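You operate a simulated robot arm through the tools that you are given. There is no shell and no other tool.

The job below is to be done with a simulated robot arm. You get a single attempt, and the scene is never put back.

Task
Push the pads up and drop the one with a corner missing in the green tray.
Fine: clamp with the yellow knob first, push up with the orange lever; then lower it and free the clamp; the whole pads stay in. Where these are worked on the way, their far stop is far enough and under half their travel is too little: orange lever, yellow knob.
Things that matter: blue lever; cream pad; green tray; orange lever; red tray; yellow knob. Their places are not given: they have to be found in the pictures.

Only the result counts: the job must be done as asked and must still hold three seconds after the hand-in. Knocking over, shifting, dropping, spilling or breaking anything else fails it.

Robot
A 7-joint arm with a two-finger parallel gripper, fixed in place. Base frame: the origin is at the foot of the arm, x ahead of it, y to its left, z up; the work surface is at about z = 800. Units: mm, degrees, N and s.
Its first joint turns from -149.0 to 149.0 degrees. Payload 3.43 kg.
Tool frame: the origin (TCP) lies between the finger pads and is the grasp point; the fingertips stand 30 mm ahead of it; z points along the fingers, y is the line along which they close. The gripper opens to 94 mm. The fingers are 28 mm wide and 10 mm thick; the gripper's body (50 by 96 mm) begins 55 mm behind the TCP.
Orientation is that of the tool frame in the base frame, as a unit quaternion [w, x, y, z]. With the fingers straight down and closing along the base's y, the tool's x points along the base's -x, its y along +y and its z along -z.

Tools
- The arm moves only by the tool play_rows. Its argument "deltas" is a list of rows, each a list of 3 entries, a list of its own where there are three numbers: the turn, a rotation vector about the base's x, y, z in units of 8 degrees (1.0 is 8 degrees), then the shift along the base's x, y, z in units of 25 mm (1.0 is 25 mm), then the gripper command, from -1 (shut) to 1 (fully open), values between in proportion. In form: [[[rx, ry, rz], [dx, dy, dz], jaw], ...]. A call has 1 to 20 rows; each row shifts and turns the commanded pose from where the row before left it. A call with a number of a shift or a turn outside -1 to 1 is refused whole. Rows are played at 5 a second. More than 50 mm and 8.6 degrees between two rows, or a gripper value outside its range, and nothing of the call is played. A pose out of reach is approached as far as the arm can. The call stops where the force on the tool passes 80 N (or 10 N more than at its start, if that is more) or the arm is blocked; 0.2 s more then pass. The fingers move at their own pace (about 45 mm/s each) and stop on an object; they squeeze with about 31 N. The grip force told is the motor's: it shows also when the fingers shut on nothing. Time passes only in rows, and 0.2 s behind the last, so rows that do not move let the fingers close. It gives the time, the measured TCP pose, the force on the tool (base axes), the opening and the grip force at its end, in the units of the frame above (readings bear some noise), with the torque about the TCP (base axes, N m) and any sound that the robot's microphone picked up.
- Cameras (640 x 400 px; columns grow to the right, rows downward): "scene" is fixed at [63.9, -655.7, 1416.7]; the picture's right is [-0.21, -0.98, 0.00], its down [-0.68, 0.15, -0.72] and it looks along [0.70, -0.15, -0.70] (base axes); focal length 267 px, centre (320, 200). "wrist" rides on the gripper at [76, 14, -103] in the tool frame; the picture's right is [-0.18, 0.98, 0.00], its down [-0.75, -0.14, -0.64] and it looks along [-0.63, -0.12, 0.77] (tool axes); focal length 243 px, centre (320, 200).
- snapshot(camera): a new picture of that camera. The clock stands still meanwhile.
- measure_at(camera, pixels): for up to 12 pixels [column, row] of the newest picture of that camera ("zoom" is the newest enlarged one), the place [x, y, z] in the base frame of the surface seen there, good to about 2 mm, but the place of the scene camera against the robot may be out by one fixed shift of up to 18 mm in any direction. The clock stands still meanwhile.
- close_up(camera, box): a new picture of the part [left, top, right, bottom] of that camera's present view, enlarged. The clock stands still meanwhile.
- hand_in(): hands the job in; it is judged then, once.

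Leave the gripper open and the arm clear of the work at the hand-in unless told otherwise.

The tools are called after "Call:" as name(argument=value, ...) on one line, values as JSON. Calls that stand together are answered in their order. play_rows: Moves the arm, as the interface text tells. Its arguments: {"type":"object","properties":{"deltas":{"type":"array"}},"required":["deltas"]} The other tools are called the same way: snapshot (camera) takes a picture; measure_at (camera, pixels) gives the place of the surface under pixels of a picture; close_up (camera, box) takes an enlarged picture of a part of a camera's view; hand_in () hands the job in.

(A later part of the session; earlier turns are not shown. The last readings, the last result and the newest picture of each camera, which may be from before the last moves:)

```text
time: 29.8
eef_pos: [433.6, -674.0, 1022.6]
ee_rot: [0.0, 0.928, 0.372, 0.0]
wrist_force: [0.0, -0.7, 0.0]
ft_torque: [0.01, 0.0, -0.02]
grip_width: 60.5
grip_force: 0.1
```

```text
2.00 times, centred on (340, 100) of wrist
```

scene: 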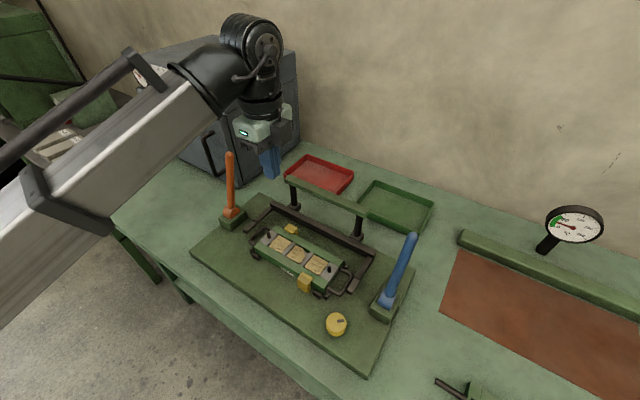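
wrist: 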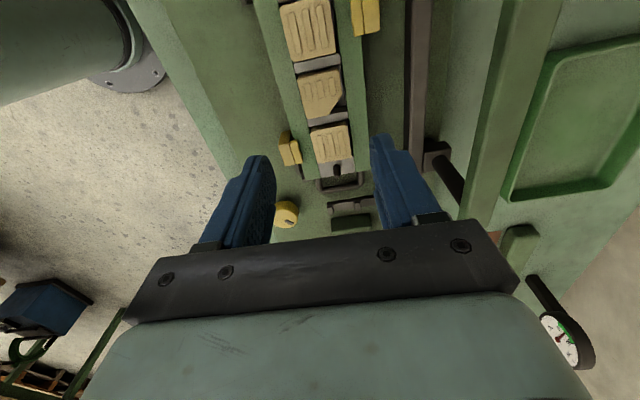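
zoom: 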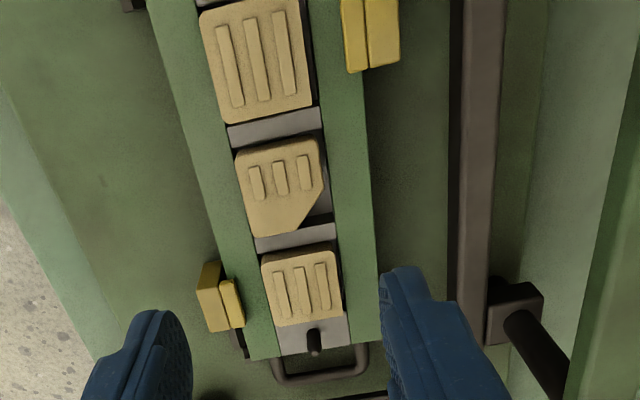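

The middle pad is about 38 mm wide across the rails, with v-centre at 790. I'll grip across the rails at about (441,-670), shifted away from the missing corner. The rail top is 861, so fingertips at about 863 means TCP z 893. I'll lower partway first.

Call:
play_rows(deltas=[[[0, 0, 0], [0.15, 0.09, -0.9], 0.28], [[0, 0, 0], [0.14, 0.08, -0.9], 0.28], [[0, 0, 0], [0, 0, -0.9], 0.28], [[0, 0, 0], [0, 0, -0.9], 0.28], [[0, 0, 0], [0, 0, -0.9], 0.28], [[0, 0, 0], [0, 0, 0], 0.28]])

Call:
snapshot(camera="wrist")

Call:
close_up(camera="wrist", box=[220, 80, 420, 230])

```text
time: 31.1
eef_pos: [442.3, -670.6, 909.5]
ee_rot: [0.0, 0.928, 0.372, 0.0]
wrist_force: [-0.3, 0.3, 0.4]
ft_torque: [0.04, -0.01, 0.03]
grip_width: 60.5
grip_force: 0.2
```

```text
taken
```

wrist: 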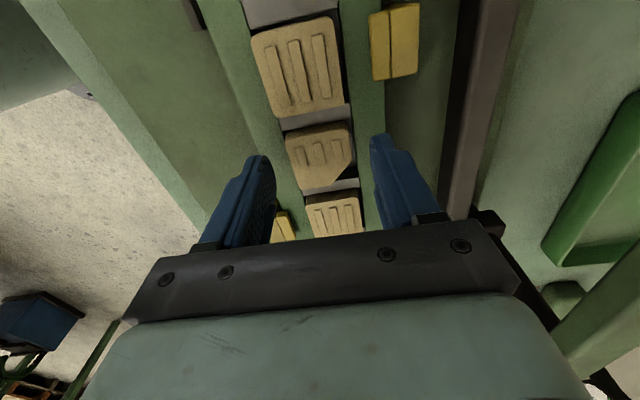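

```text
2.67 times, centred on (320, 155) of wrist
```

zoom: 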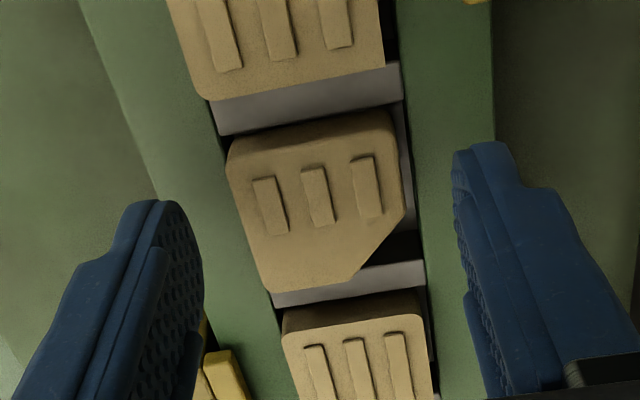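

The fingers straddle the middle pad. I'll lower the last 16 mm, then close.

Call:
play_rows(deltas=[[[0, 0, 0], [0, 0, -0.33], 0.28], [[0, 0, 0], [0, 0, -0.33], 0.28], [[0, 0, 0], [0, 0, 0], 0.28]])

Call:
play_rows(deltas=[[[0, 0, 0], [0, 0, 0], 0], [[0, 0, 0], [0, 0, 0], -1], [[0, 0, 0], [0, 0, 0], -1], [[0, 0, 0], [0, 0, 0], -1]])

Call:
snapshot(camera="wrist")

```text
time: 31.9
eef_pos: [440.7, -669.8, 892.8]
ee_rot: [0.0, 0.928, 0.373, -0.001]
wrist_force: [-0.1, -0.2, -0.2]
ft_torque: [-0.02, -0.03, -0.01]
grip_width: 60.2
grip_force: 0.2
```

```text
time: 33.0
eef_pos: [440.7, -668.7, 892.2]
ee_rot: [0.0, 0.928, 0.373, -0.001]
wrist_force: [0.2, 0.0, -0.2]
ft_torque: [0.0, -0.04, -0.01]
grip_width: 40.9
grip_force: 30.7
```

```text
taken
```

wrist: 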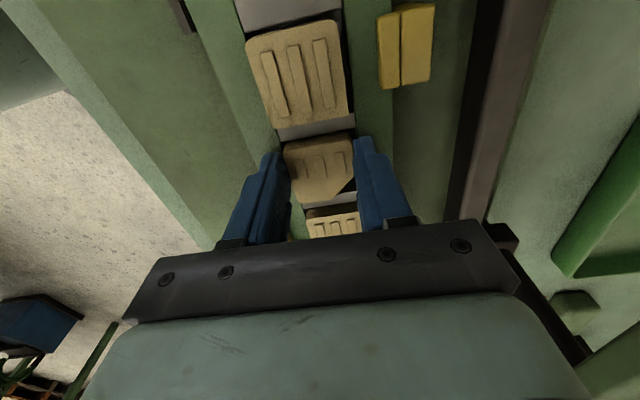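

Gripped at 40.9 mm with 31 N. I'll lift slowly straight up.

Call:
play_rows(deltas=[[[0, 0, 0], [0, 0, 0.2], -1], [[0, 0, 0], [0, 0, 0.3], -1], [[0, 0, 0], [0, 0, 0.5], -1], [[0, 0, 0], [0, 0, 0.6], -1], [[0, 0, 0], [0, 0, 0.6], -1], [[0, 0, 0], [0, 0, 0], -1]])

Call:
snapshot(camera="wrist")

Call:
close_up(camera="wrist", box=[220, 60, 420, 230])

```text
time: 34.4
eef_pos: [440.6, -669.2, 947.5]
ee_rot: [0.0, 0.928, 0.372, 0.0]
wrist_force: [-0.8, -0.2, -0.3]
ft_torque: [0.04, 0.01, -0.01]
grip_width: 41.0
grip_force: 31.0
```

```text
taken
```

wrist: 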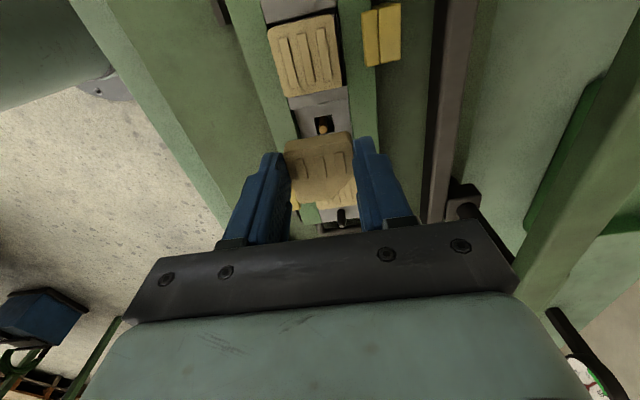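

```text
2.35 times, centred on (320, 145) of wrist
```

zoom: 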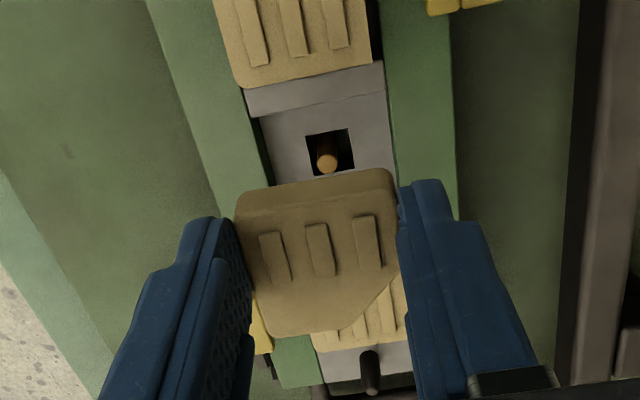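

The pad is held cleanly above the other two, which stay in their slots. The tray lies beyond the vertical reach, so I'll have to tilt the tool outward. First I'll rise and move outward, well above the gantry.

Call:
play_rows(deltas=[[[0, 0, 0], [0, 0, 1], -1], [[0, 0, 0], [0, 0, 1], -1], [[0, 0, 0], [0, 0, 1], -1], [[0, 0, 0], [0, 0, 1], -1], [[0, 0, 0], [0, 0, 1], -1], [[0, 0, 0], [0.4, -0.92, 0.6], -1], [[0, 0, 0], [0.4, -0.92, 0], -1], [[0, 0, 0], [0.4, -0.92, 0], -1], [[0, 0, 0], [0.4, -0.92, 0], -1], [[0, 0, 0], [0.4, -0.92, 0], -1], [[0, 0, 0], [0.4, -0.92, 0], -1], [[0, 0, 0], [0, 0, 0], -1]])

Call:
snapshot(camera="wrist")

Call:
snapshot(camera="scene")

```text
time: 37.0
eef_pos: [499.5, -806.4, 1088.0]
ee_rot: [0.0, 0.928, 0.372, 0.0]
wrist_force: [0.6, 0.6, -0.6]
ft_torque: [0.03, -0.04, -0.03]
grip_width: 40.7
grip_force: 31.2
```

```text
taken
```

wrist: 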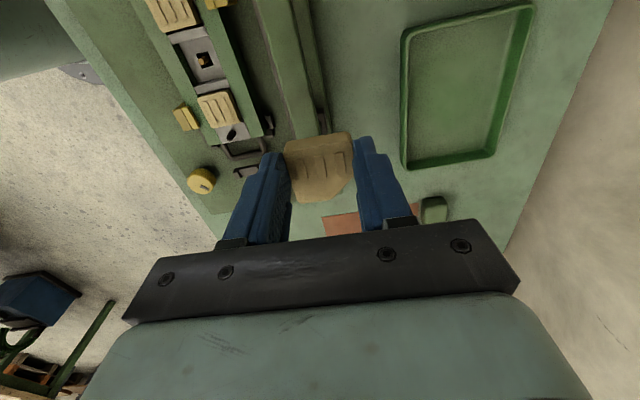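

```text
taken
```

scene: 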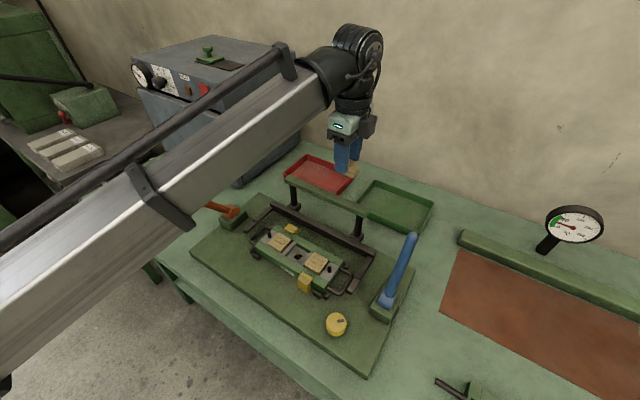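

The whole tray is visible at right of the wrist view. I'll measure its rim corners and floor.

Call:
measure_at(camera="wrist", pixels=[[404, 32], [405, 165], [488, 153], [531, 8], [455, 90], [412, 40], [414, 158], [484, 148], [436, 120], [300, 100], [320, 170]])

```text
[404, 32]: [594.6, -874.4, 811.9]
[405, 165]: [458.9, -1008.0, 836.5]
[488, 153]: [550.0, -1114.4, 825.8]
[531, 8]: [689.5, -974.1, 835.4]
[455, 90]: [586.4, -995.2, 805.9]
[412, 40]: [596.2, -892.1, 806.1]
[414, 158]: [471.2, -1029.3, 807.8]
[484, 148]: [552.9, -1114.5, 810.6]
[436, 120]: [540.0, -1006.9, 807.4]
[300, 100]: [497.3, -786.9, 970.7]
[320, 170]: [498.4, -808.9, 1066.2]
```

The tray floor is about 185 × 118 mm, centre (575,-1004), floor z 806, rim 835. I'll tilt the tool 30° outward at height while moving out.

Call:
play_rows(deltas=[[[-0.81, -0.5, 0], [0.1, -0.17, 0], -1], [[-0.81, -0.5, 0], [0.1, -0.17, 0], -1], [[-0.81, -0.5, 0], [0.1, -0.17, 0], -1], [[-0.81, -0.5, 0], [0.1, -0.17, 0], -1], [[0, 0, 0], [0.5, -0.8, 0], -1], [[0, 0, 0], [0.5, -0.8, 0], -1], [[0, 0, 0], [0.5, -0.8, 0], -1], [[0, 0, 0], [0, 0, 0], -1]])

Call:
snapshot(camera="scene")

Call:
snapshot(camera="wrist")

```text
time: 38.8
eef_pos: [549.1, -883.1, 1088.6]
ee_rot: [0.259, 0.896, 0.359, 0.046]
wrist_force: [-0.7, -0.1, 0.2]
ft_torque: [-0.02, 0.0, 0.01]
grip_width: 40.8
grip_force: 30.9
```

```text
taken
```

scene: 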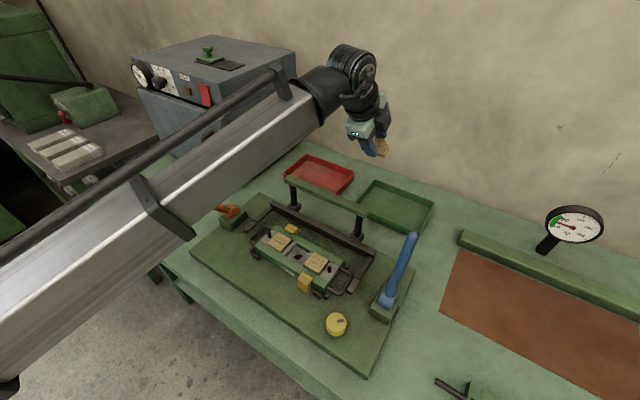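

```text
taken
```

wrist: 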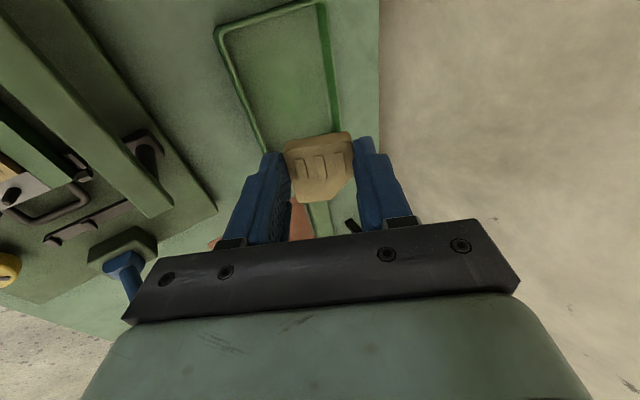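

Reach is still fine at r 1040. I'll check where the wall is before going further.

Call:
measure_at(camera="wrist", pixels=[[374, 60], [390, 100], [430, 100], [500, 100], [355, 10], [420, 190], [320, 170], [325, 140], [335, 195]])

```text
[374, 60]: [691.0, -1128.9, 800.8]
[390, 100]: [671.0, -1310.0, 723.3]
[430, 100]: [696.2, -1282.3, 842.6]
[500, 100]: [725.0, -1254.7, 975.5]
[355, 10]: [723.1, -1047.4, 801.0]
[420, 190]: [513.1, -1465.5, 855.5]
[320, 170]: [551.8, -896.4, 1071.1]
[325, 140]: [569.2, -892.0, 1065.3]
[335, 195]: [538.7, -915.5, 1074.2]
```

The wall is 300 mm further, so there's plenty of room. I'll move out over the tray, then lower toward z about 950.

Call:
play_rows(deltas=[[[0, 0, 0], [0.46, -0.76, 0], -1], [[0, 0, 0], [0.46, -0.76, 0], -1], [[0, 0, 0], [0.46, -0.76, 0], -1], [[0, 0, 0], [0, 0, 0], -1], [[0, 0, 0], [0, 0, -0.9], -1], [[0, 0, 0], [0, 0, -0.9], -1], [[0, 0, 0], [0, 0, -0.9], -1], [[0, 0, 0], [0, 0, -0.9], -1], [[0, 0, 0], [0, 0, -0.9], -1], [[0, 0, 0], [0, 0, 0], -1]])

Call:
snapshot(camera="scene")

Call:
snapshot(camera="wrist")

```text
time: 41.0
eef_pos: [583.9, -940.6, 975.9]
ee_rot: [0.259, 0.895, 0.359, 0.046]
wrist_force: [-0.4, -0.1, -1.2]
ft_torque: [-0.01, -0.02, 0.03]
grip_width: 40.5
grip_force: 31.1
```

```text
taken
```

scene: 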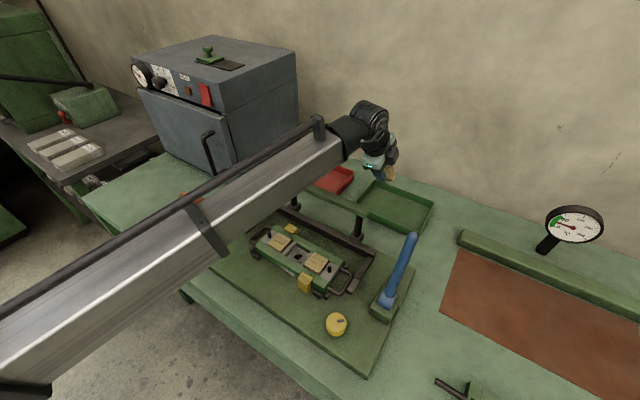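

```text
taken
```

wrist: 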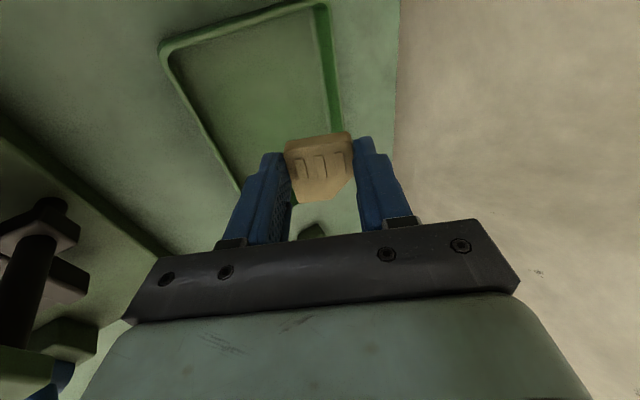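

Still reachable. Before lowering more I'll check the forearm's height against the gantry and the levers.

Call:
measure_at(camera="scene", pixels=[[150, 290], [200, 255], [215, 240], [250, 220], [300, 185], [330, 165], [350, 155], [365, 135], [378, 165], [320, 190], [355, 207], [190, 198]])

Call:
close_up(camera="scene", box=[260, 80, 460, 260])

```text
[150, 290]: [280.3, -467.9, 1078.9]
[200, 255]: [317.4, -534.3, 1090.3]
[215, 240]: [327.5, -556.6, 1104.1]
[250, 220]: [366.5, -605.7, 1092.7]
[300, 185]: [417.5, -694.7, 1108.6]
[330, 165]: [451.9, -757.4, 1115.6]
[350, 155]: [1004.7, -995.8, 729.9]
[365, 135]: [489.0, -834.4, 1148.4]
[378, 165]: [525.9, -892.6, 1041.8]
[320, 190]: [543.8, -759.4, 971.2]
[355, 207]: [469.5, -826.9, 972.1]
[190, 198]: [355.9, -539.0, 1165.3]
```

```text
2.22 times, centred on (360, 170) of scene
```

zoom: 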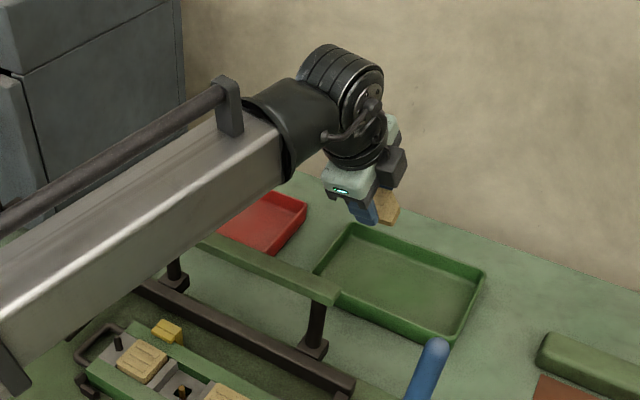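

The wrist drum's underside should be about 1085 and the gantry rail is at 972, so there is room for another 60 mm. I'll lower to z about 915.

Call:
play_rows(deltas=[[[0, 0, 0], [0, 0, -0.6], -1], [[0, 0, 0], [0, 0, -0.6], -1], [[0, 0, 0], [0, 0, -0.6], -1], [[0, 0, 0], [0, 0, -0.6], -1], [[0, 0, 0], [0, 0, 0], -1]])

Call:
close_up(camera="scene", box=[260, 80, 460, 260])

Call:
snapshot(camera="wrist")

```text
time: 42.1
eef_pos: [583.0, -940.6, 913.7]
ee_rot: [0.259, 0.895, 0.359, 0.046]
wrist_force: [0.1, -0.3, -0.8]
ft_torque: [0.02, 0.02, 0.0]
grip_width: 40.7
grip_force: 31.6
```

```text
2.22 times, centred on (360, 170) of scene
```

zoom: 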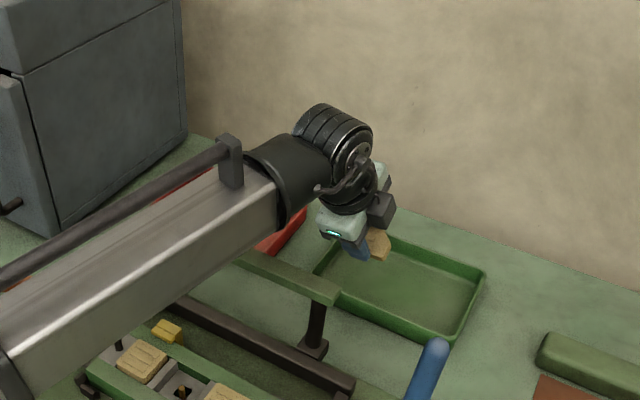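

```text
taken
```

wrist: 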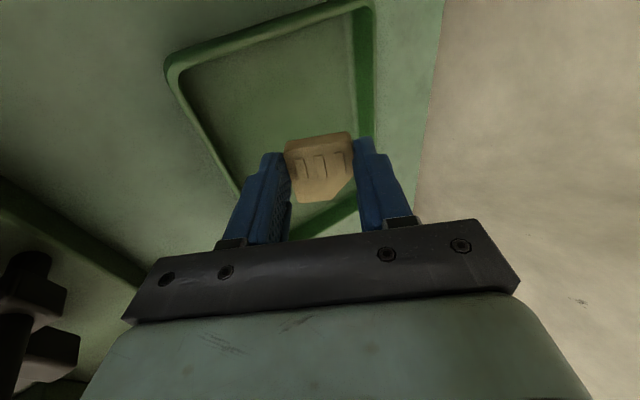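

I'll measure the lowest visible edges of the sleeve and forearm, and the gantry rail near them.

Call:
measure_at(camera="zoom", pixels=[[284, 224], [300, 210], [275, 228], [230, 265], [150, 315], [345, 212], [260, 262], [300, 285], [380, 245], [355, 252]])

Call:
measure_at(camera="wrist", pixels=[[180, 75], [235, 180], [260, 90], [320, 150], [320, 180], [365, 60], [345, 205], [30, 260], [100, 250]])

```text
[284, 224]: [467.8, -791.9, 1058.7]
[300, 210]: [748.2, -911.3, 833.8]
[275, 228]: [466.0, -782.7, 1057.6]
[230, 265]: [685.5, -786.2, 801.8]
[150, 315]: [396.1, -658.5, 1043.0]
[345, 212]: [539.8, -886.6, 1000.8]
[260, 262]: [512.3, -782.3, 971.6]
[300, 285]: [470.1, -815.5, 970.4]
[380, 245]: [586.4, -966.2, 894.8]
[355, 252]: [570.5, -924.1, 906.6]
```

```text
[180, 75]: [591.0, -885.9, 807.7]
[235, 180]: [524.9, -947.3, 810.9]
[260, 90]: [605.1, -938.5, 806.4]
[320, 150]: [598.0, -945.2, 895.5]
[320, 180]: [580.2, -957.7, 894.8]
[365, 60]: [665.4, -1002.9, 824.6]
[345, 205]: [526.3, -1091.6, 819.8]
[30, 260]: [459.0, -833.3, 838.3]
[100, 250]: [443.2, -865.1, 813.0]
```

Clearance above the gantry is still about 60 mm or more. I'll go 12 mm deeper into the tray, lower another 25 mm, then check.

Call:
play_rows(deltas=[[[0, 0, 0], [0.25, -0.22, 0], -1], [[0, 0, 0], [0.25, -0.22, -0.3], -1], [[0, 0, 0], [0, 0, -0.4], -1], [[0, 0, 0], [0, 0, -0.4], -1], [[0, 0, 0], [0, 0, 0], -1]])

Call:
snapshot(camera="wrist")

Call:
close_up(camera="scene", box=[300, 120, 460, 260])

```text
time: 43.4
eef_pos: [594.0, -952.4, 887.6]
ee_rot: [0.259, 0.895, 0.36, 0.045]
wrist_force: [0.5, -0.2, -0.3]
ft_torque: [-0.02, -0.02, 0.01]
grip_width: 40.5
grip_force: 31.2
```

```text
taken
```

wrist: 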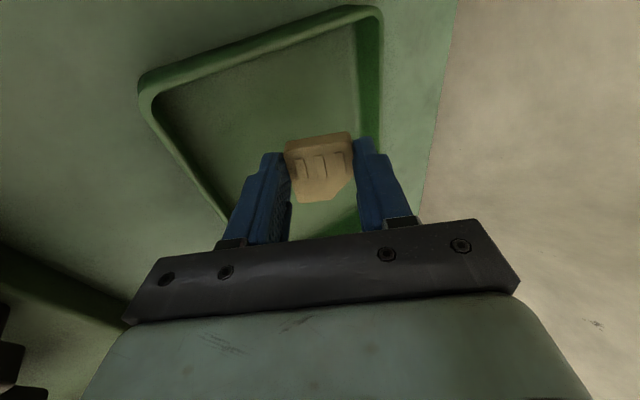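

```text
2.86 times, centred on (380, 190) of scene
```

zoom: 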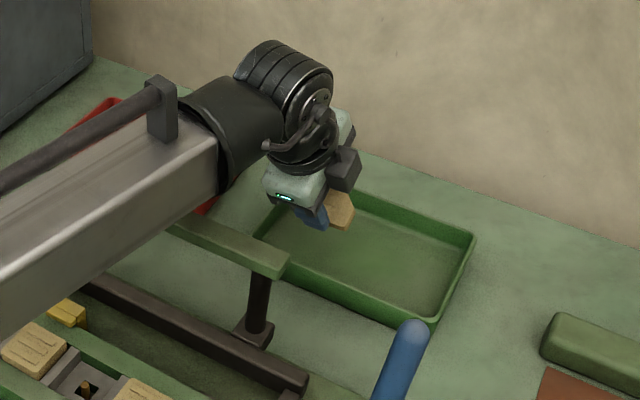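

The pad is over the tray floor, well inside the rims. I'll lower 8 mm more and open the fingers to 62 mm.

Call:
play_rows(deltas=[[[0, 0, 0], [0, 0, -0.32], -1], [[0, 0, 0], [0, 0, 0], -1], [[0, 0, 0], [0, 0, 0], -0.05], [[0, 0, 0], [0, 0, 0], 0.1], [[0, 0, 0], [0, 0, 0], 0.32], [[0, 0, 0], [0, 0, 0], 0.32], [[0, 0, 0], [0, 0, 0], 0.32]])

Call:
snapshot(camera="wrist")

Call:
close_up(camera="scene", box=[300, 120, 460, 260])

```text
time: 45.0
eef_pos: [594.5, -952.7, 879.7]
ee_rot: [0.259, 0.895, 0.36, 0.045]
wrist_force: [-0.8, 0.1, 0.5]
ft_torque: [-0.04, -0.02, 0.0]
grip_width: 61.9
grip_force: 0.1
```

```text
taken
```

wrist: 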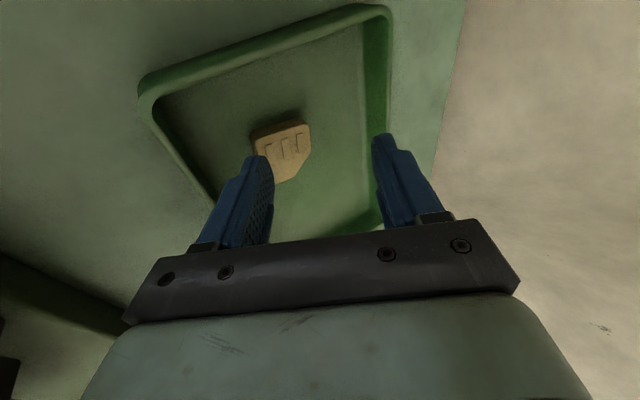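

```text
2.86 times, centred on (380, 190) of scene
```

zoom: 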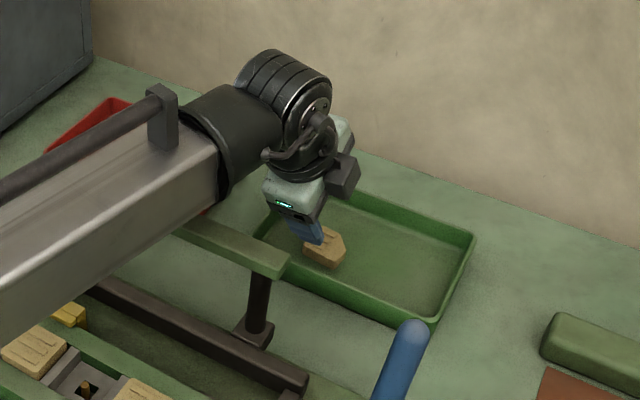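

The pad lies flat in the green tray. I'll rise straight up, then retract and straighten the tool by reversing the path.

Call:
play_rows(deltas=[[[0, 0, 0], [0, 0, 0.6], 0.32], [[0, 0, 0], [0, 0, 1], 0.32], [[0, 0, 0], [0, 0, 1], 0.32], [[0, 0, 0], [0, 0, 1], 0.32], [[0, 0, 0], [0, 0, 1], 0.32], [[0, 0, 0], [0, 0, 1], 0.32], [[0, 0, 0], [0, 0, 1], 0.32], [[0, 0, 0], [0, 0, 1], 0.32], [[0, 0, 0], [0, 0, 1], 0.32], [[0, 0, 0], [-0.5, 0.8, 0], 0], [[0, 0, 0], [-0.5, 0.8, 0], -0.5], [[0, 0, 0], [-0.5, 0.8, 0], -1], [[0.81, 0.5, 0], [-0.5, 0.8, 0], -1], [[0.81, 0.5, 0], [-0.5, 0.8, 0], -1], [[0.81, 0.5, 0], [-0.5, 0.8, 0], -1], [[0.81, 0.5, 0], [-0.5, 0.8, 0], -1], [[0, 0, 0], [0, 0, 0], -1]])

Call:
snapshot(camera="wrist")

Call:
snapshot(camera="scene")

```text
time: 48.5
eef_pos: [507.9, -813.5, 1093.3]
ee_rot: [-0.001, 0.928, 0.373, 0.0]
wrist_force: [0.4, 0.3, 0.1]
ft_torque: [-0.03, -0.01, -0.02]
grip_width: 0.1
grip_force: 30.6
```

```text
taken
```

wrist: 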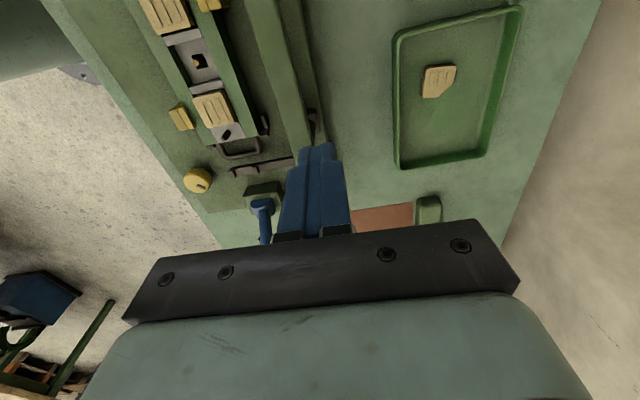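

```text
taken
```

scene: 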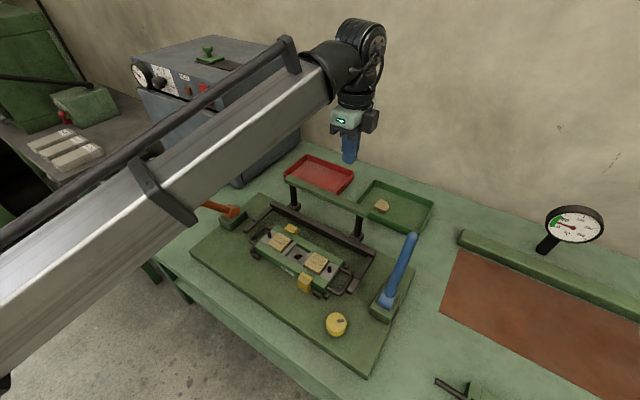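

Pad in the tray, all else in place. Next I'll lower the pads: straddle the orange lever's tip (535,-443,1017) from above with fully open fingers and push it back. I'm moving above it at height.

Call:
play_rows(deltas=[[[0, 0, 0], [0.093, 0.965, 0], -1], [[0, 0, 0], [0.093, 0.965, 0], -1], [[0, 0, 0], [0.093, 0.965, 0], -1], [[0, 0, 0], [0.093, 0.965, 0], -1], [[0, 0, 0], [0.093, 0.965, 0], -1], [[0, 0, 0], [0.093, 0.965, 0], 0], [[0, 0, 0], [0.093, 0.965, 0], 1], [[0, 0, 0], [0.093, 0.965, 0], 1], [[0, 0, 0], [0.093, 0.965, 0], 1], [[0, 0, 0], [0.093, 0.965, 0], 1], [[0, 0, 0], [0.093, 0.965, 0], 1], [[0, 0, 0], [0.093, 0.965, 0], 1], [[0, 0, 0], [0.093, 0.965, 0], 1], [[0, 0, 0], [0.093, 0.965, 0], 1], [[0, 0, 0], [0.093, 0.965, 0], 1], [[0, 0, 0], [0, 0, 0], 1]])

Call:
snapshot(camera="wrist")

Call:
close_up(camera="scene", box=[160, 60, 380, 280])

```text
time: 52.0
eef_pos: [543.3, -450.7, 1096.0]
ee_rot: [0.0, 0.929, 0.371, 0.0]
wrist_force: [0.5, -1.0, -0.2]
ft_torque: [0.0, 0.01, -0.01]
grip_width: 93.8
grip_force: 0.1
```

```text
taken
```

wrist: 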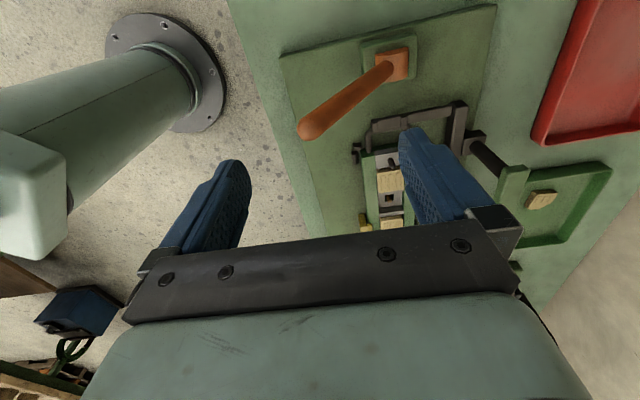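

```text
1.82 times, centred on (270, 170) of scene
```

zoom: 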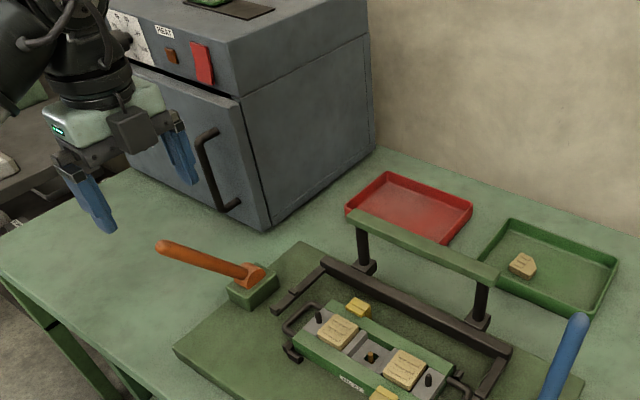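

Call:
measure_at(camera="wrist", pixels=[[308, 130], [300, 128], [318, 133], [312, 115], [340, 105], [365, 85], [385, 72]])

```text
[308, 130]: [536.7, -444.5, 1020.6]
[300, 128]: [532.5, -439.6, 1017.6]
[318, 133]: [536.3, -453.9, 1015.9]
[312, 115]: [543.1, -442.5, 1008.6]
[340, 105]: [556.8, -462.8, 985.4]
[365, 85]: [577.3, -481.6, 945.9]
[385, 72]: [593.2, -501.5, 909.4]
```

The lever tip is between the open fingers and about centred. I'll lower to z about 1010 and push toward (+x,-y) in steps.

Call:
play_rows(deltas=[[[0, 0, 0], [0, 0, -0.86], 1], [[0, 0, 0], [0, 0, -0.86], 1], [[0, 0, 0], [0, 0, -0.86], 1], [[0, 0, 0], [0, 0, -0.86], 1], [[0, 0, 0], [0, 0, 0], 1]])

Call:
play_rows(deltas=[[[0, 0, 0], [0.345, -0.36, 0], 1], [[0, 0, 0], [0.345, -0.36, 0], 1], [[0, 0, 0], [0.345, -0.36, 0], 1], [[0, 0, 0], [0.345, -0.36, 0], 1], [[0, 0, 0], [0.345, -0.36, 0], 1], [[0, 0, 0], [0, 0, 0], 1]])

Call:
close_up(camera="scene", box=[160, 60, 380, 280])

```text
time: 53.1
eef_pos: [541.6, -450.6, 1009.0]
ee_rot: [-0.001, 0.928, 0.372, 0.0]
wrist_force: [0.3, 0.0, 0.2]
ft_torque: [0.01, 0.04, 0.0]
grip_width: 94.1
grip_force: 0.1
```

```text
time: 54.5
eef_pos: [584.0, -496.9, 1009.5]
ee_rot: [0.0, 0.928, 0.373, 0.0]
wrist_force: [0.3, 0.5, -0.3]
ft_torque: [0.02, 0.03, 0.05]
grip_width: 94.0
grip_force: 0.1
```

```text
1.82 times, centred on (270, 170) of scene
```

zoom: 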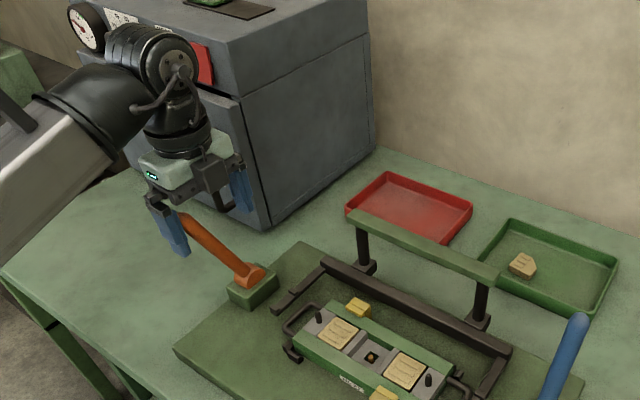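

The lever follows with the front finger and the pads are sinking. I'll continue back toward its rest position.

Call:
play_rows(deltas=[[[0, 0, 0], [0.345, -0.36, 0], 1], [[0, 0, 0], [0.345, -0.36, 0], 1], [[0, 0, 0], [0.345, -0.36, 0], 1], [[0, 0, 0], [0.345, -0.36, 0], 1], [[0, 0, 0], [0.345, -0.36, 0], 1], [[0, 0, 0], [0.345, -0.36, 0], 1], [[0, 0, 0], [0.345, -0.36, 0], 1], [[0, 0, 0], [0, 0, 0], 1]])

Call:
close_up(camera="scene", box=[160, 60, 380, 280])

Call:
snapshot(camera="wrist")

```text
time: 56.4
eef_pos: [644.9, -561.2, 1009.7]
ee_rot: [0.0, 0.928, 0.372, 0.0]
wrist_force: [0.4, -0.3, 0.5]
ft_torque: [-0.02, 0.0, 0.01]
grip_width: 94.0
grip_force: 0.1
```

```text
1.82 times, centred on (270, 170) of scene
```

zoom: 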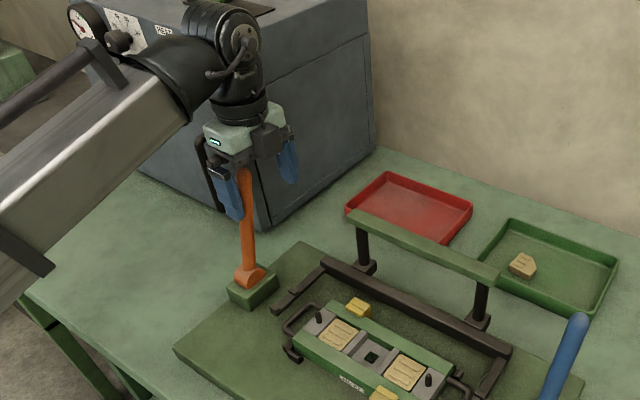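

```text
taken
```

wrist: 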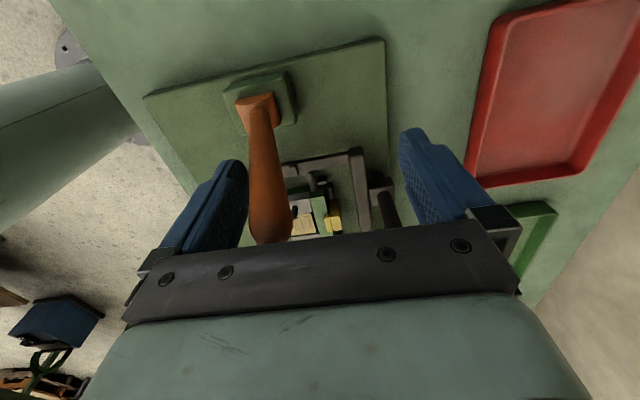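

It's nearly there. I'll continue in smaller steps until I feel the stop.

Call:
play_rows(deltas=[[[0, 0, 0], [0.21, -0.22, 0], 1], [[0, 0, 0], [0.21, -0.22, 0], 1], [[0, 0, 0], [0.21, -0.22, 0], 1], [[0, 0, 0], [0, 0, 0], 1]])

Call:
close_up(camera="scene", box=[160, 60, 380, 280])

```text
time: 57.2
eef_pos: [649.1, -563.8, 1008.3]
ee_rot: [-0.016, 0.928, 0.372, -0.007]
wrist_force: [-12.0, 13.6, 13.0]
ft_torque: [0.91, 0.81, -0.02]
grip_width: 93.8
grip_force: 0.3
stopped in row 4: the force on the tool passed its limit at 83 N (the readings are from after the stop); the commanded pose is now the measured one
```

```text
1.82 times, centred on (270, 170) of scene
```

zoom: 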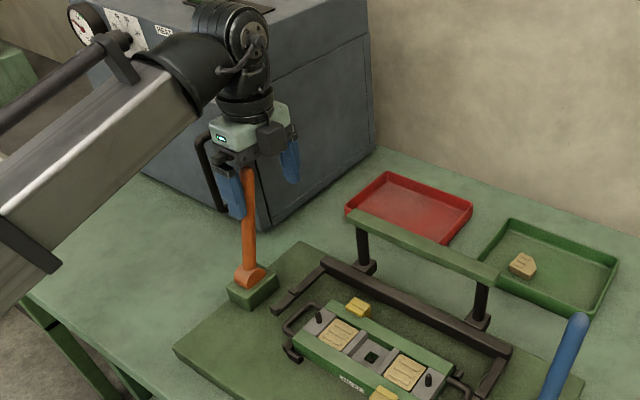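

The back stop is reached. I'll ease off, rise clear and inspect the lever and pads.

Call:
play_rows(deltas=[[[0, 0, 0], [-0.3, 0.3, 0], 1], [[0, 0, 0], [-0.1, 0.1, 0.5], 1], [[0, 0, 0], [0, 0, 1], 1], [[0, 0, 0], [0, 0, 1], 1], [[0, 0, 0], [0, 0, 1], 1], [[0, 0, 0], [0, 0, 0], 1]])

Call:
close_up(camera="scene", box=[160, 60, 380, 280])

Call:
close_up(camera="scene", box=[240, 215, 360, 300])

Call:
snapshot(camera="wrist")

```text
time: 58.6
eef_pos: [640.5, -556.1, 1094.2]
ee_rot: [-0.014, 0.928, 0.371, -0.005]
wrist_force: [0.6, 0.4, 0.5]
ft_torque: [0.01, 0.02, 0.03]
grip_width: 93.9
grip_force: 0.0
```

```text
1.82 times, centred on (270, 170) of scene
```

zoom: 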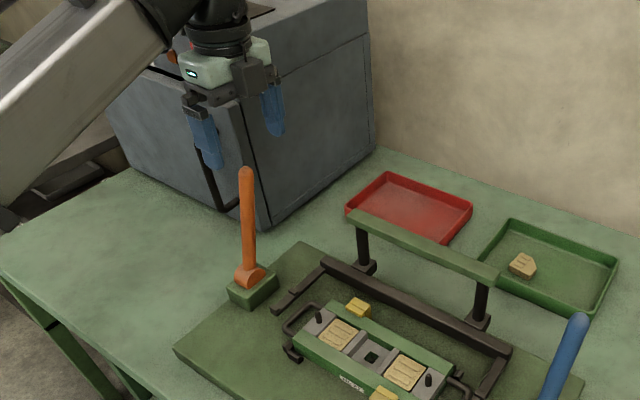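

```text
4.71 times, centred on (300, 258) of scene
```

zoom: 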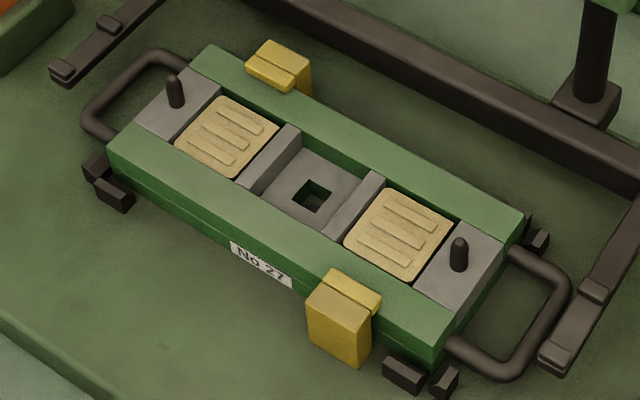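

```text
taken
```

wrist: 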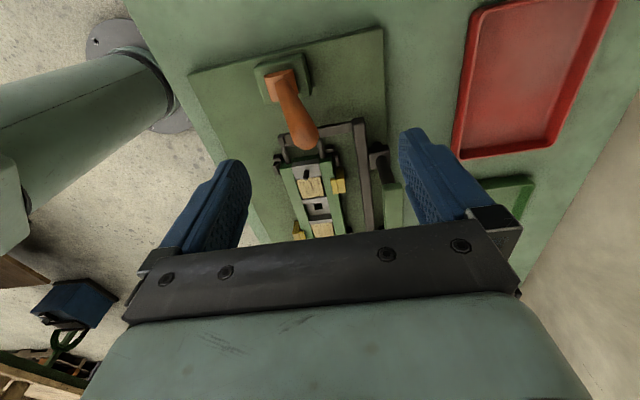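

The pads are down and the lever is back at its start place, with the tip at (229,153) as before. Now to free the clamp. I'll measure what is near the knob, for the finger clearance.

Call:
measure_at(camera="scene", pixels=[[349, 292], [343, 285], [330, 296], [340, 280], [337, 324], [341, 320], [378, 305], [372, 312], [385, 318]])

Call:
close_up(camera="scene", box=[290, 260, 410, 350])

```text
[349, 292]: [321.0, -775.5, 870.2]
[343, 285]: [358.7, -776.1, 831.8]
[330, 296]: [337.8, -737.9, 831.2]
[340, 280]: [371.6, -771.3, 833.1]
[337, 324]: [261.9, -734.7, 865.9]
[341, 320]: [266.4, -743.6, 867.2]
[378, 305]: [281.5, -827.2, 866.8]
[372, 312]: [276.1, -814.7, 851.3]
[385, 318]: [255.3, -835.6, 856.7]
```

```text
4.44 times, centred on (350, 305) of scene
```

zoom: 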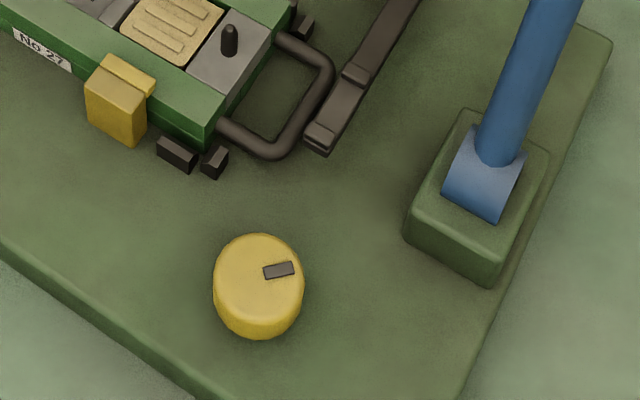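

The frame arm end sits about 55 mm from the knob, so I'll come down with the fingers only 60 mm open. Moving above the knob now.

Call:
play_rows(deltas=[[[-0.16, -0.14, 0], [0, 0, 0.7], 1], [[0, 0, 0], [-0.912, -0.398, 0], 1], [[0, 0, 0], [-0.912, -0.398, 0], 1], [[0, 0, 0], [-0.912, -0.398, 0], 1], [[0, 0, 0], [-0.912, -0.398, 0], 0.28], [[0, 0, 0], [-0.912, -0.398, 0], 0.28], [[0, 0, 0], [-0.912, -0.398, 0], 0.28], [[0, 0, 0], [-0.912, -0.398, 0], 0.28], [[0, 0, 0], [-0.912, -0.398, 0], 0.28], [[0, 0, 0], [-0.912, -0.398, 0], 0.28], [[0, 0, 0], [-0.912, -0.398, 0], 0.28], [[0, 0, 0], [-0.912, -0.398, 0], 0.28], [[0, 0, 0], [-0.912, -0.398, 0], 0.28], [[0, 0, 0], [-0.912, -0.398, 0], 0.28], [[0, 0, 0], [-0.912, -0.398, 0], 0.28], [[0, 0, 0], [-0.912, -0.398, 0], 0.28], [[0, 0, 0], [-0.912, -0.398, 0], 0.28], [[0, 0, 0], [-0.912, -0.398, 0], 0.28], [[0, 0, 0], [0, 0, -1], 0.28], [[0, 0, 0], [0, 0, -1], 0.28]])

Call:
snapshot(camera="wrist")

Call:
close_up(camera="wrist", box=[260, 40, 400, 140])

```text
time: 62.8
eef_pos: [252.1, -723.7, 1060.1]
ee_rot: [0.0, 0.928, 0.372, -0.001]
wrist_force: [0.5, -0.1, -0.4]
ft_torque: [0.0, 0.0, -0.03]
grip_width: 60.0
grip_force: 0.0
```

```text
taken
```

wrist: 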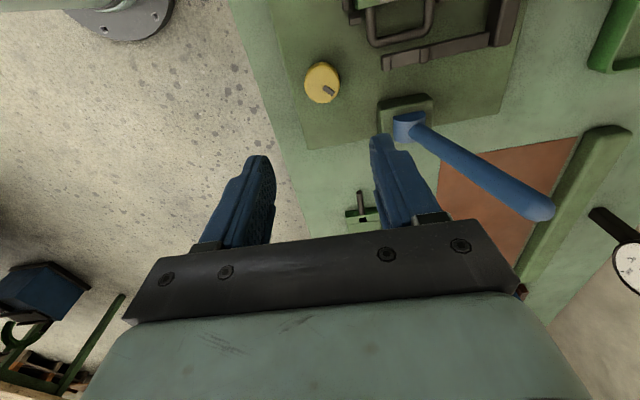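

```text
4.00 times, centred on (330, 90) of wrist
```

zoom: 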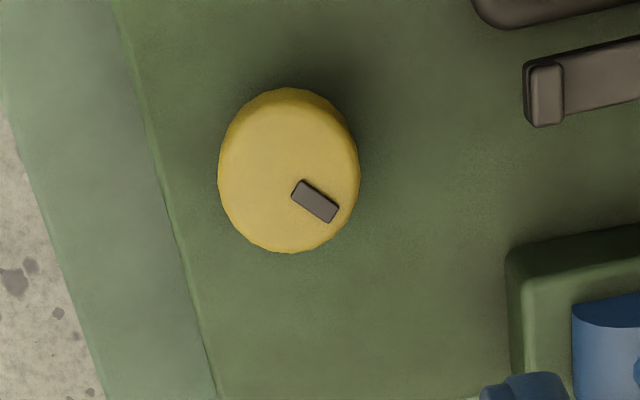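

Call:
measure_at(camera="zoom", pixels=[[222, 175], [356, 175], [289, 106], [289, 248], [289, 175], [305, 190], [330, 212], [240, 120], [340, 230], [535, 120]])

```text
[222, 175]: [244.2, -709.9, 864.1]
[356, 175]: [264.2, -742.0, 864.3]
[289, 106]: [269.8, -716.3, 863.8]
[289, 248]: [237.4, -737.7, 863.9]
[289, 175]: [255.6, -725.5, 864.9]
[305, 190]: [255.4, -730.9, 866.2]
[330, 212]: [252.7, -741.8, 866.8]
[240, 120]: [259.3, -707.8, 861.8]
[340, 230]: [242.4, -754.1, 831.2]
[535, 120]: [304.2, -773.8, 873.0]
```

The knob centre is at (254,-726) and the pointer points to -y. I'll lower around it and grip.

Call:
play_rows(deltas=[[[0, 0, 0], [0.08, -0.08, -0.95], 0.28], [[0, 0, 0], [0, 0, -0.95], 0.28], [[0, 0, 0], [0, 0, -0.95], 0.28], [[0, 0, 0], [0, 0, -0.95], 0.28], [[0, 0, 0], [0, 0, -0.95], 0.28], [[0, 0, 0], [0, 0, -0.95], 0.28], [[0, 0, 0], [0, 0, -0.95], 0.28], [[0, 0, 0], [0, 0, -0.95], 0.28], [[0, 0, 0], [0, 0, 0], 0.28]])

Call:
play_rows(deltas=[[[0, 0, 0], [0, 0, 0], -1], [[0, 0, 0], [0, 0, 0], -1], [[0, 0, 0], [0, 0, 0], -1], [[0, 0, 0], [0, 0, 0], -1]])

Call:
play_rows(deltas=[[[0, 0, 0.5], [0, 0, 0], -1], [[0, 0, 0.5], [0, 0, 0], -1], [[0, 0, 0.6], [0, 0, 0], -1], [[0, 0, 0.6], [0, 0, 0], -1], [[0, 0, 0], [0, 0, 0], -1]])

Call:
snapshot(camera="wrist")

```text
time: 64.8
eef_pos: [253.9, -727.9, 870.7]
ee_rot: [0.0, 0.928, 0.372, -0.001]
wrist_force: [-0.1, -0.6, -0.2]
ft_torque: [-0.03, 0.02, -0.01]
grip_width: 60.2
grip_force: 0.1
```

```text
time: 65.8
eef_pos: [253.4, -726.7, 871.4]
ee_rot: [-0.002, 0.928, 0.372, -0.002]
wrist_force: [-12.5, 13.1, -6.6]
ft_torque: [0.01, 0.25, 0.02]
grip_width: 41.3
grip_force: 45.3
```

```text
time: 67.0
eef_pos: [254.4, -727.0, 871.0]
ee_rot: [-0.003, 0.861, 0.509, -0.001]
wrist_force: [-27.3, 26.2, -22.3]
ft_torque: [-0.86, -0.15, -0.03]
grip_width: 41.3
grip_force: 44.6
```

```text
taken
```

wrist: 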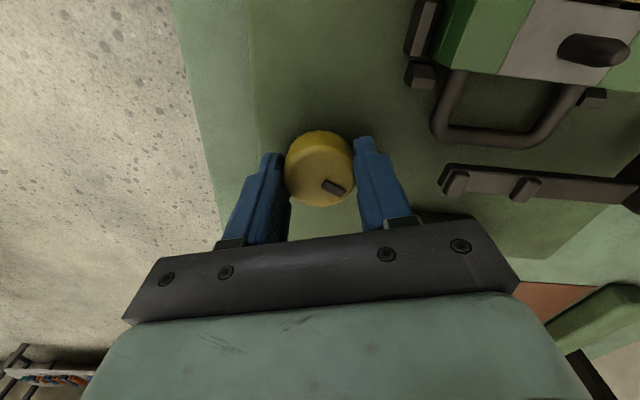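

The knob is turning with the fingers. I'll relieve the side load by about 1 mm and continue counterclockwise.

Call:
play_rows(deltas=[[[0, 0, 0], [-0.05, 0.05, -0.03], -1], [[0, 0, 0.7], [0, 0, 0], -1], [[0, 0, 0.7], [0, 0, 0], -1], [[0, 0, 0.7], [0, 0, 0], -1], [[0, 0, 0.7], [0, 0, 0], -1], [[0, 0, 0], [0, 0, 0], -1]])

Call:
snapshot(camera="wrist")

```text
time: 68.4
eef_pos: [254.7, -724.9, 871.2]
ee_rot: [-0.003, 0.745, 0.667, -0.002]
wrist_force: [-27.2, 19.6, -6.1]
ft_torque: [0.05, 0.24, 0.0]
grip_width: 41.5
grip_force: 45.5
```

```text
taken
```

wrist: 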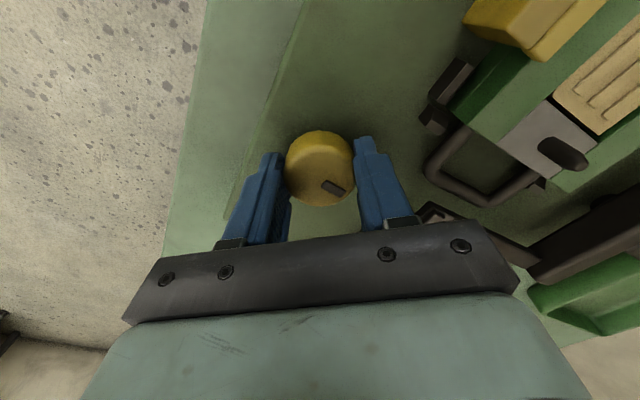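

About 40° back so far, with the pointer fixed in the grip. I'll continue.

Call:
play_rows(deltas=[[[0, 0, 0], [-0.05, 0.04, 0], -1], [[0, 0, 0.7], [0, 0, 0], -1], [[0, 0, 0.7], [0, 0, 0], -1], [[0, 0, 0.7], [0, 0, 0], -1], [[0, 0, 0.7], [0, 0, 0], -1], [[0, 0, 0.7], [0, 0, 0], -1], [[0, 0, 0], [0, 0, 0], -1]])

Call:
snapshot(camera="wrist")

```text
time: 70.0
eef_pos: [251.9, -725.5, 870.7]
ee_rot: [0.001, 0.56, 0.828, -0.001]
wrist_force: [-17.3, 7.9, -0.8]
ft_torque: [0.07, 0.3, 0.01]
grip_width: 41.1
grip_force: 45.6
```

```text
taken
```

wrist: 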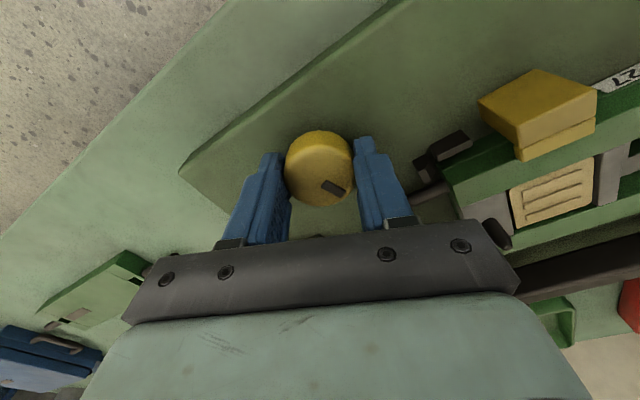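

About 68° back. I'll continue to the stop.

Call:
play_rows(deltas=[[[0, 0, 0], [-0.04, 0.02, 0], -1], [[0, 0, 0.6], [0, 0, 0], -1], [[0, 0, 0.6], [0, 0, 0], -1], [[0, 0, 0.6], [0, 0, 0], -1], [[0, 0, 0.6], [0, 0, 0], -1], [[0, 0, 0], [0, 0, 0], -1]])

Call:
snapshot(camera="wrist")

```text
time: 71.4
eef_pos: [251.9, -726.2, 871.4]
ee_rot: [0.002, 0.414, 0.91, -0.001]
wrist_force: [-7.2, -6.9, 4.1]
ft_torque: [0.34, 0.13, -0.02]
grip_width: 41.1
grip_force: 44.4
```

```text
taken
```

wrist: 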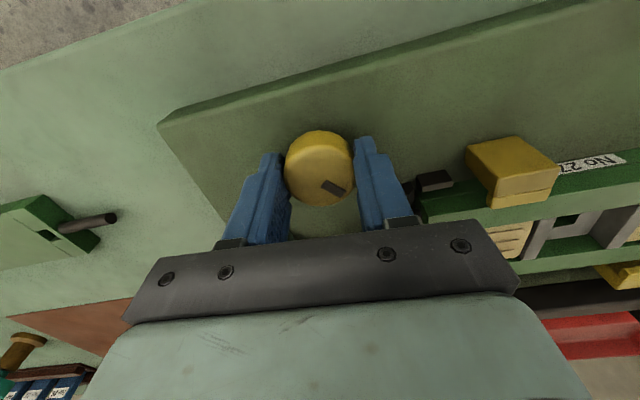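

About 87° with no stop yet. I'll turn a little more.

Call:
play_rows(deltas=[[[0, 0, 0.5], [0, 0, 0], -1], [[0, 0, 0.5], [0, 0, 0], -1], [[0, 0, 0], [0, 0, 0], -1]])

Call:
close_up(camera="wrist", box=[260, 110, 380, 230])

```text
time: 72.2
eef_pos: [250.5, -725.1, 871.7]
ee_rot: [0.001, 0.351, 0.936, -0.001]
wrist_force: [-11.6, -11.3, 17.3]
ft_torque: [-0.61, -0.01, -1.09]
grip_width: 41.3
grip_force: 45.3
```

```text
3.33 times, centred on (320, 170) of wrist
```

zoom: 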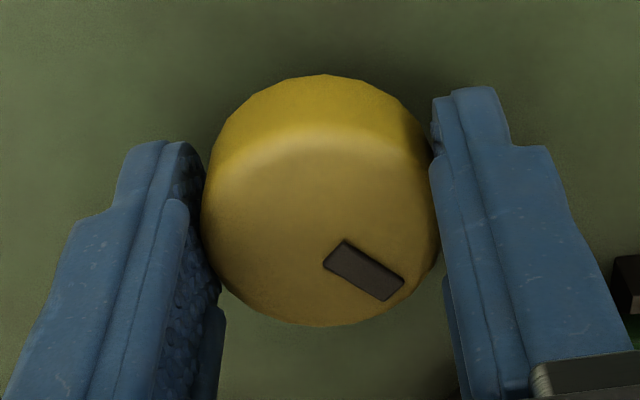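

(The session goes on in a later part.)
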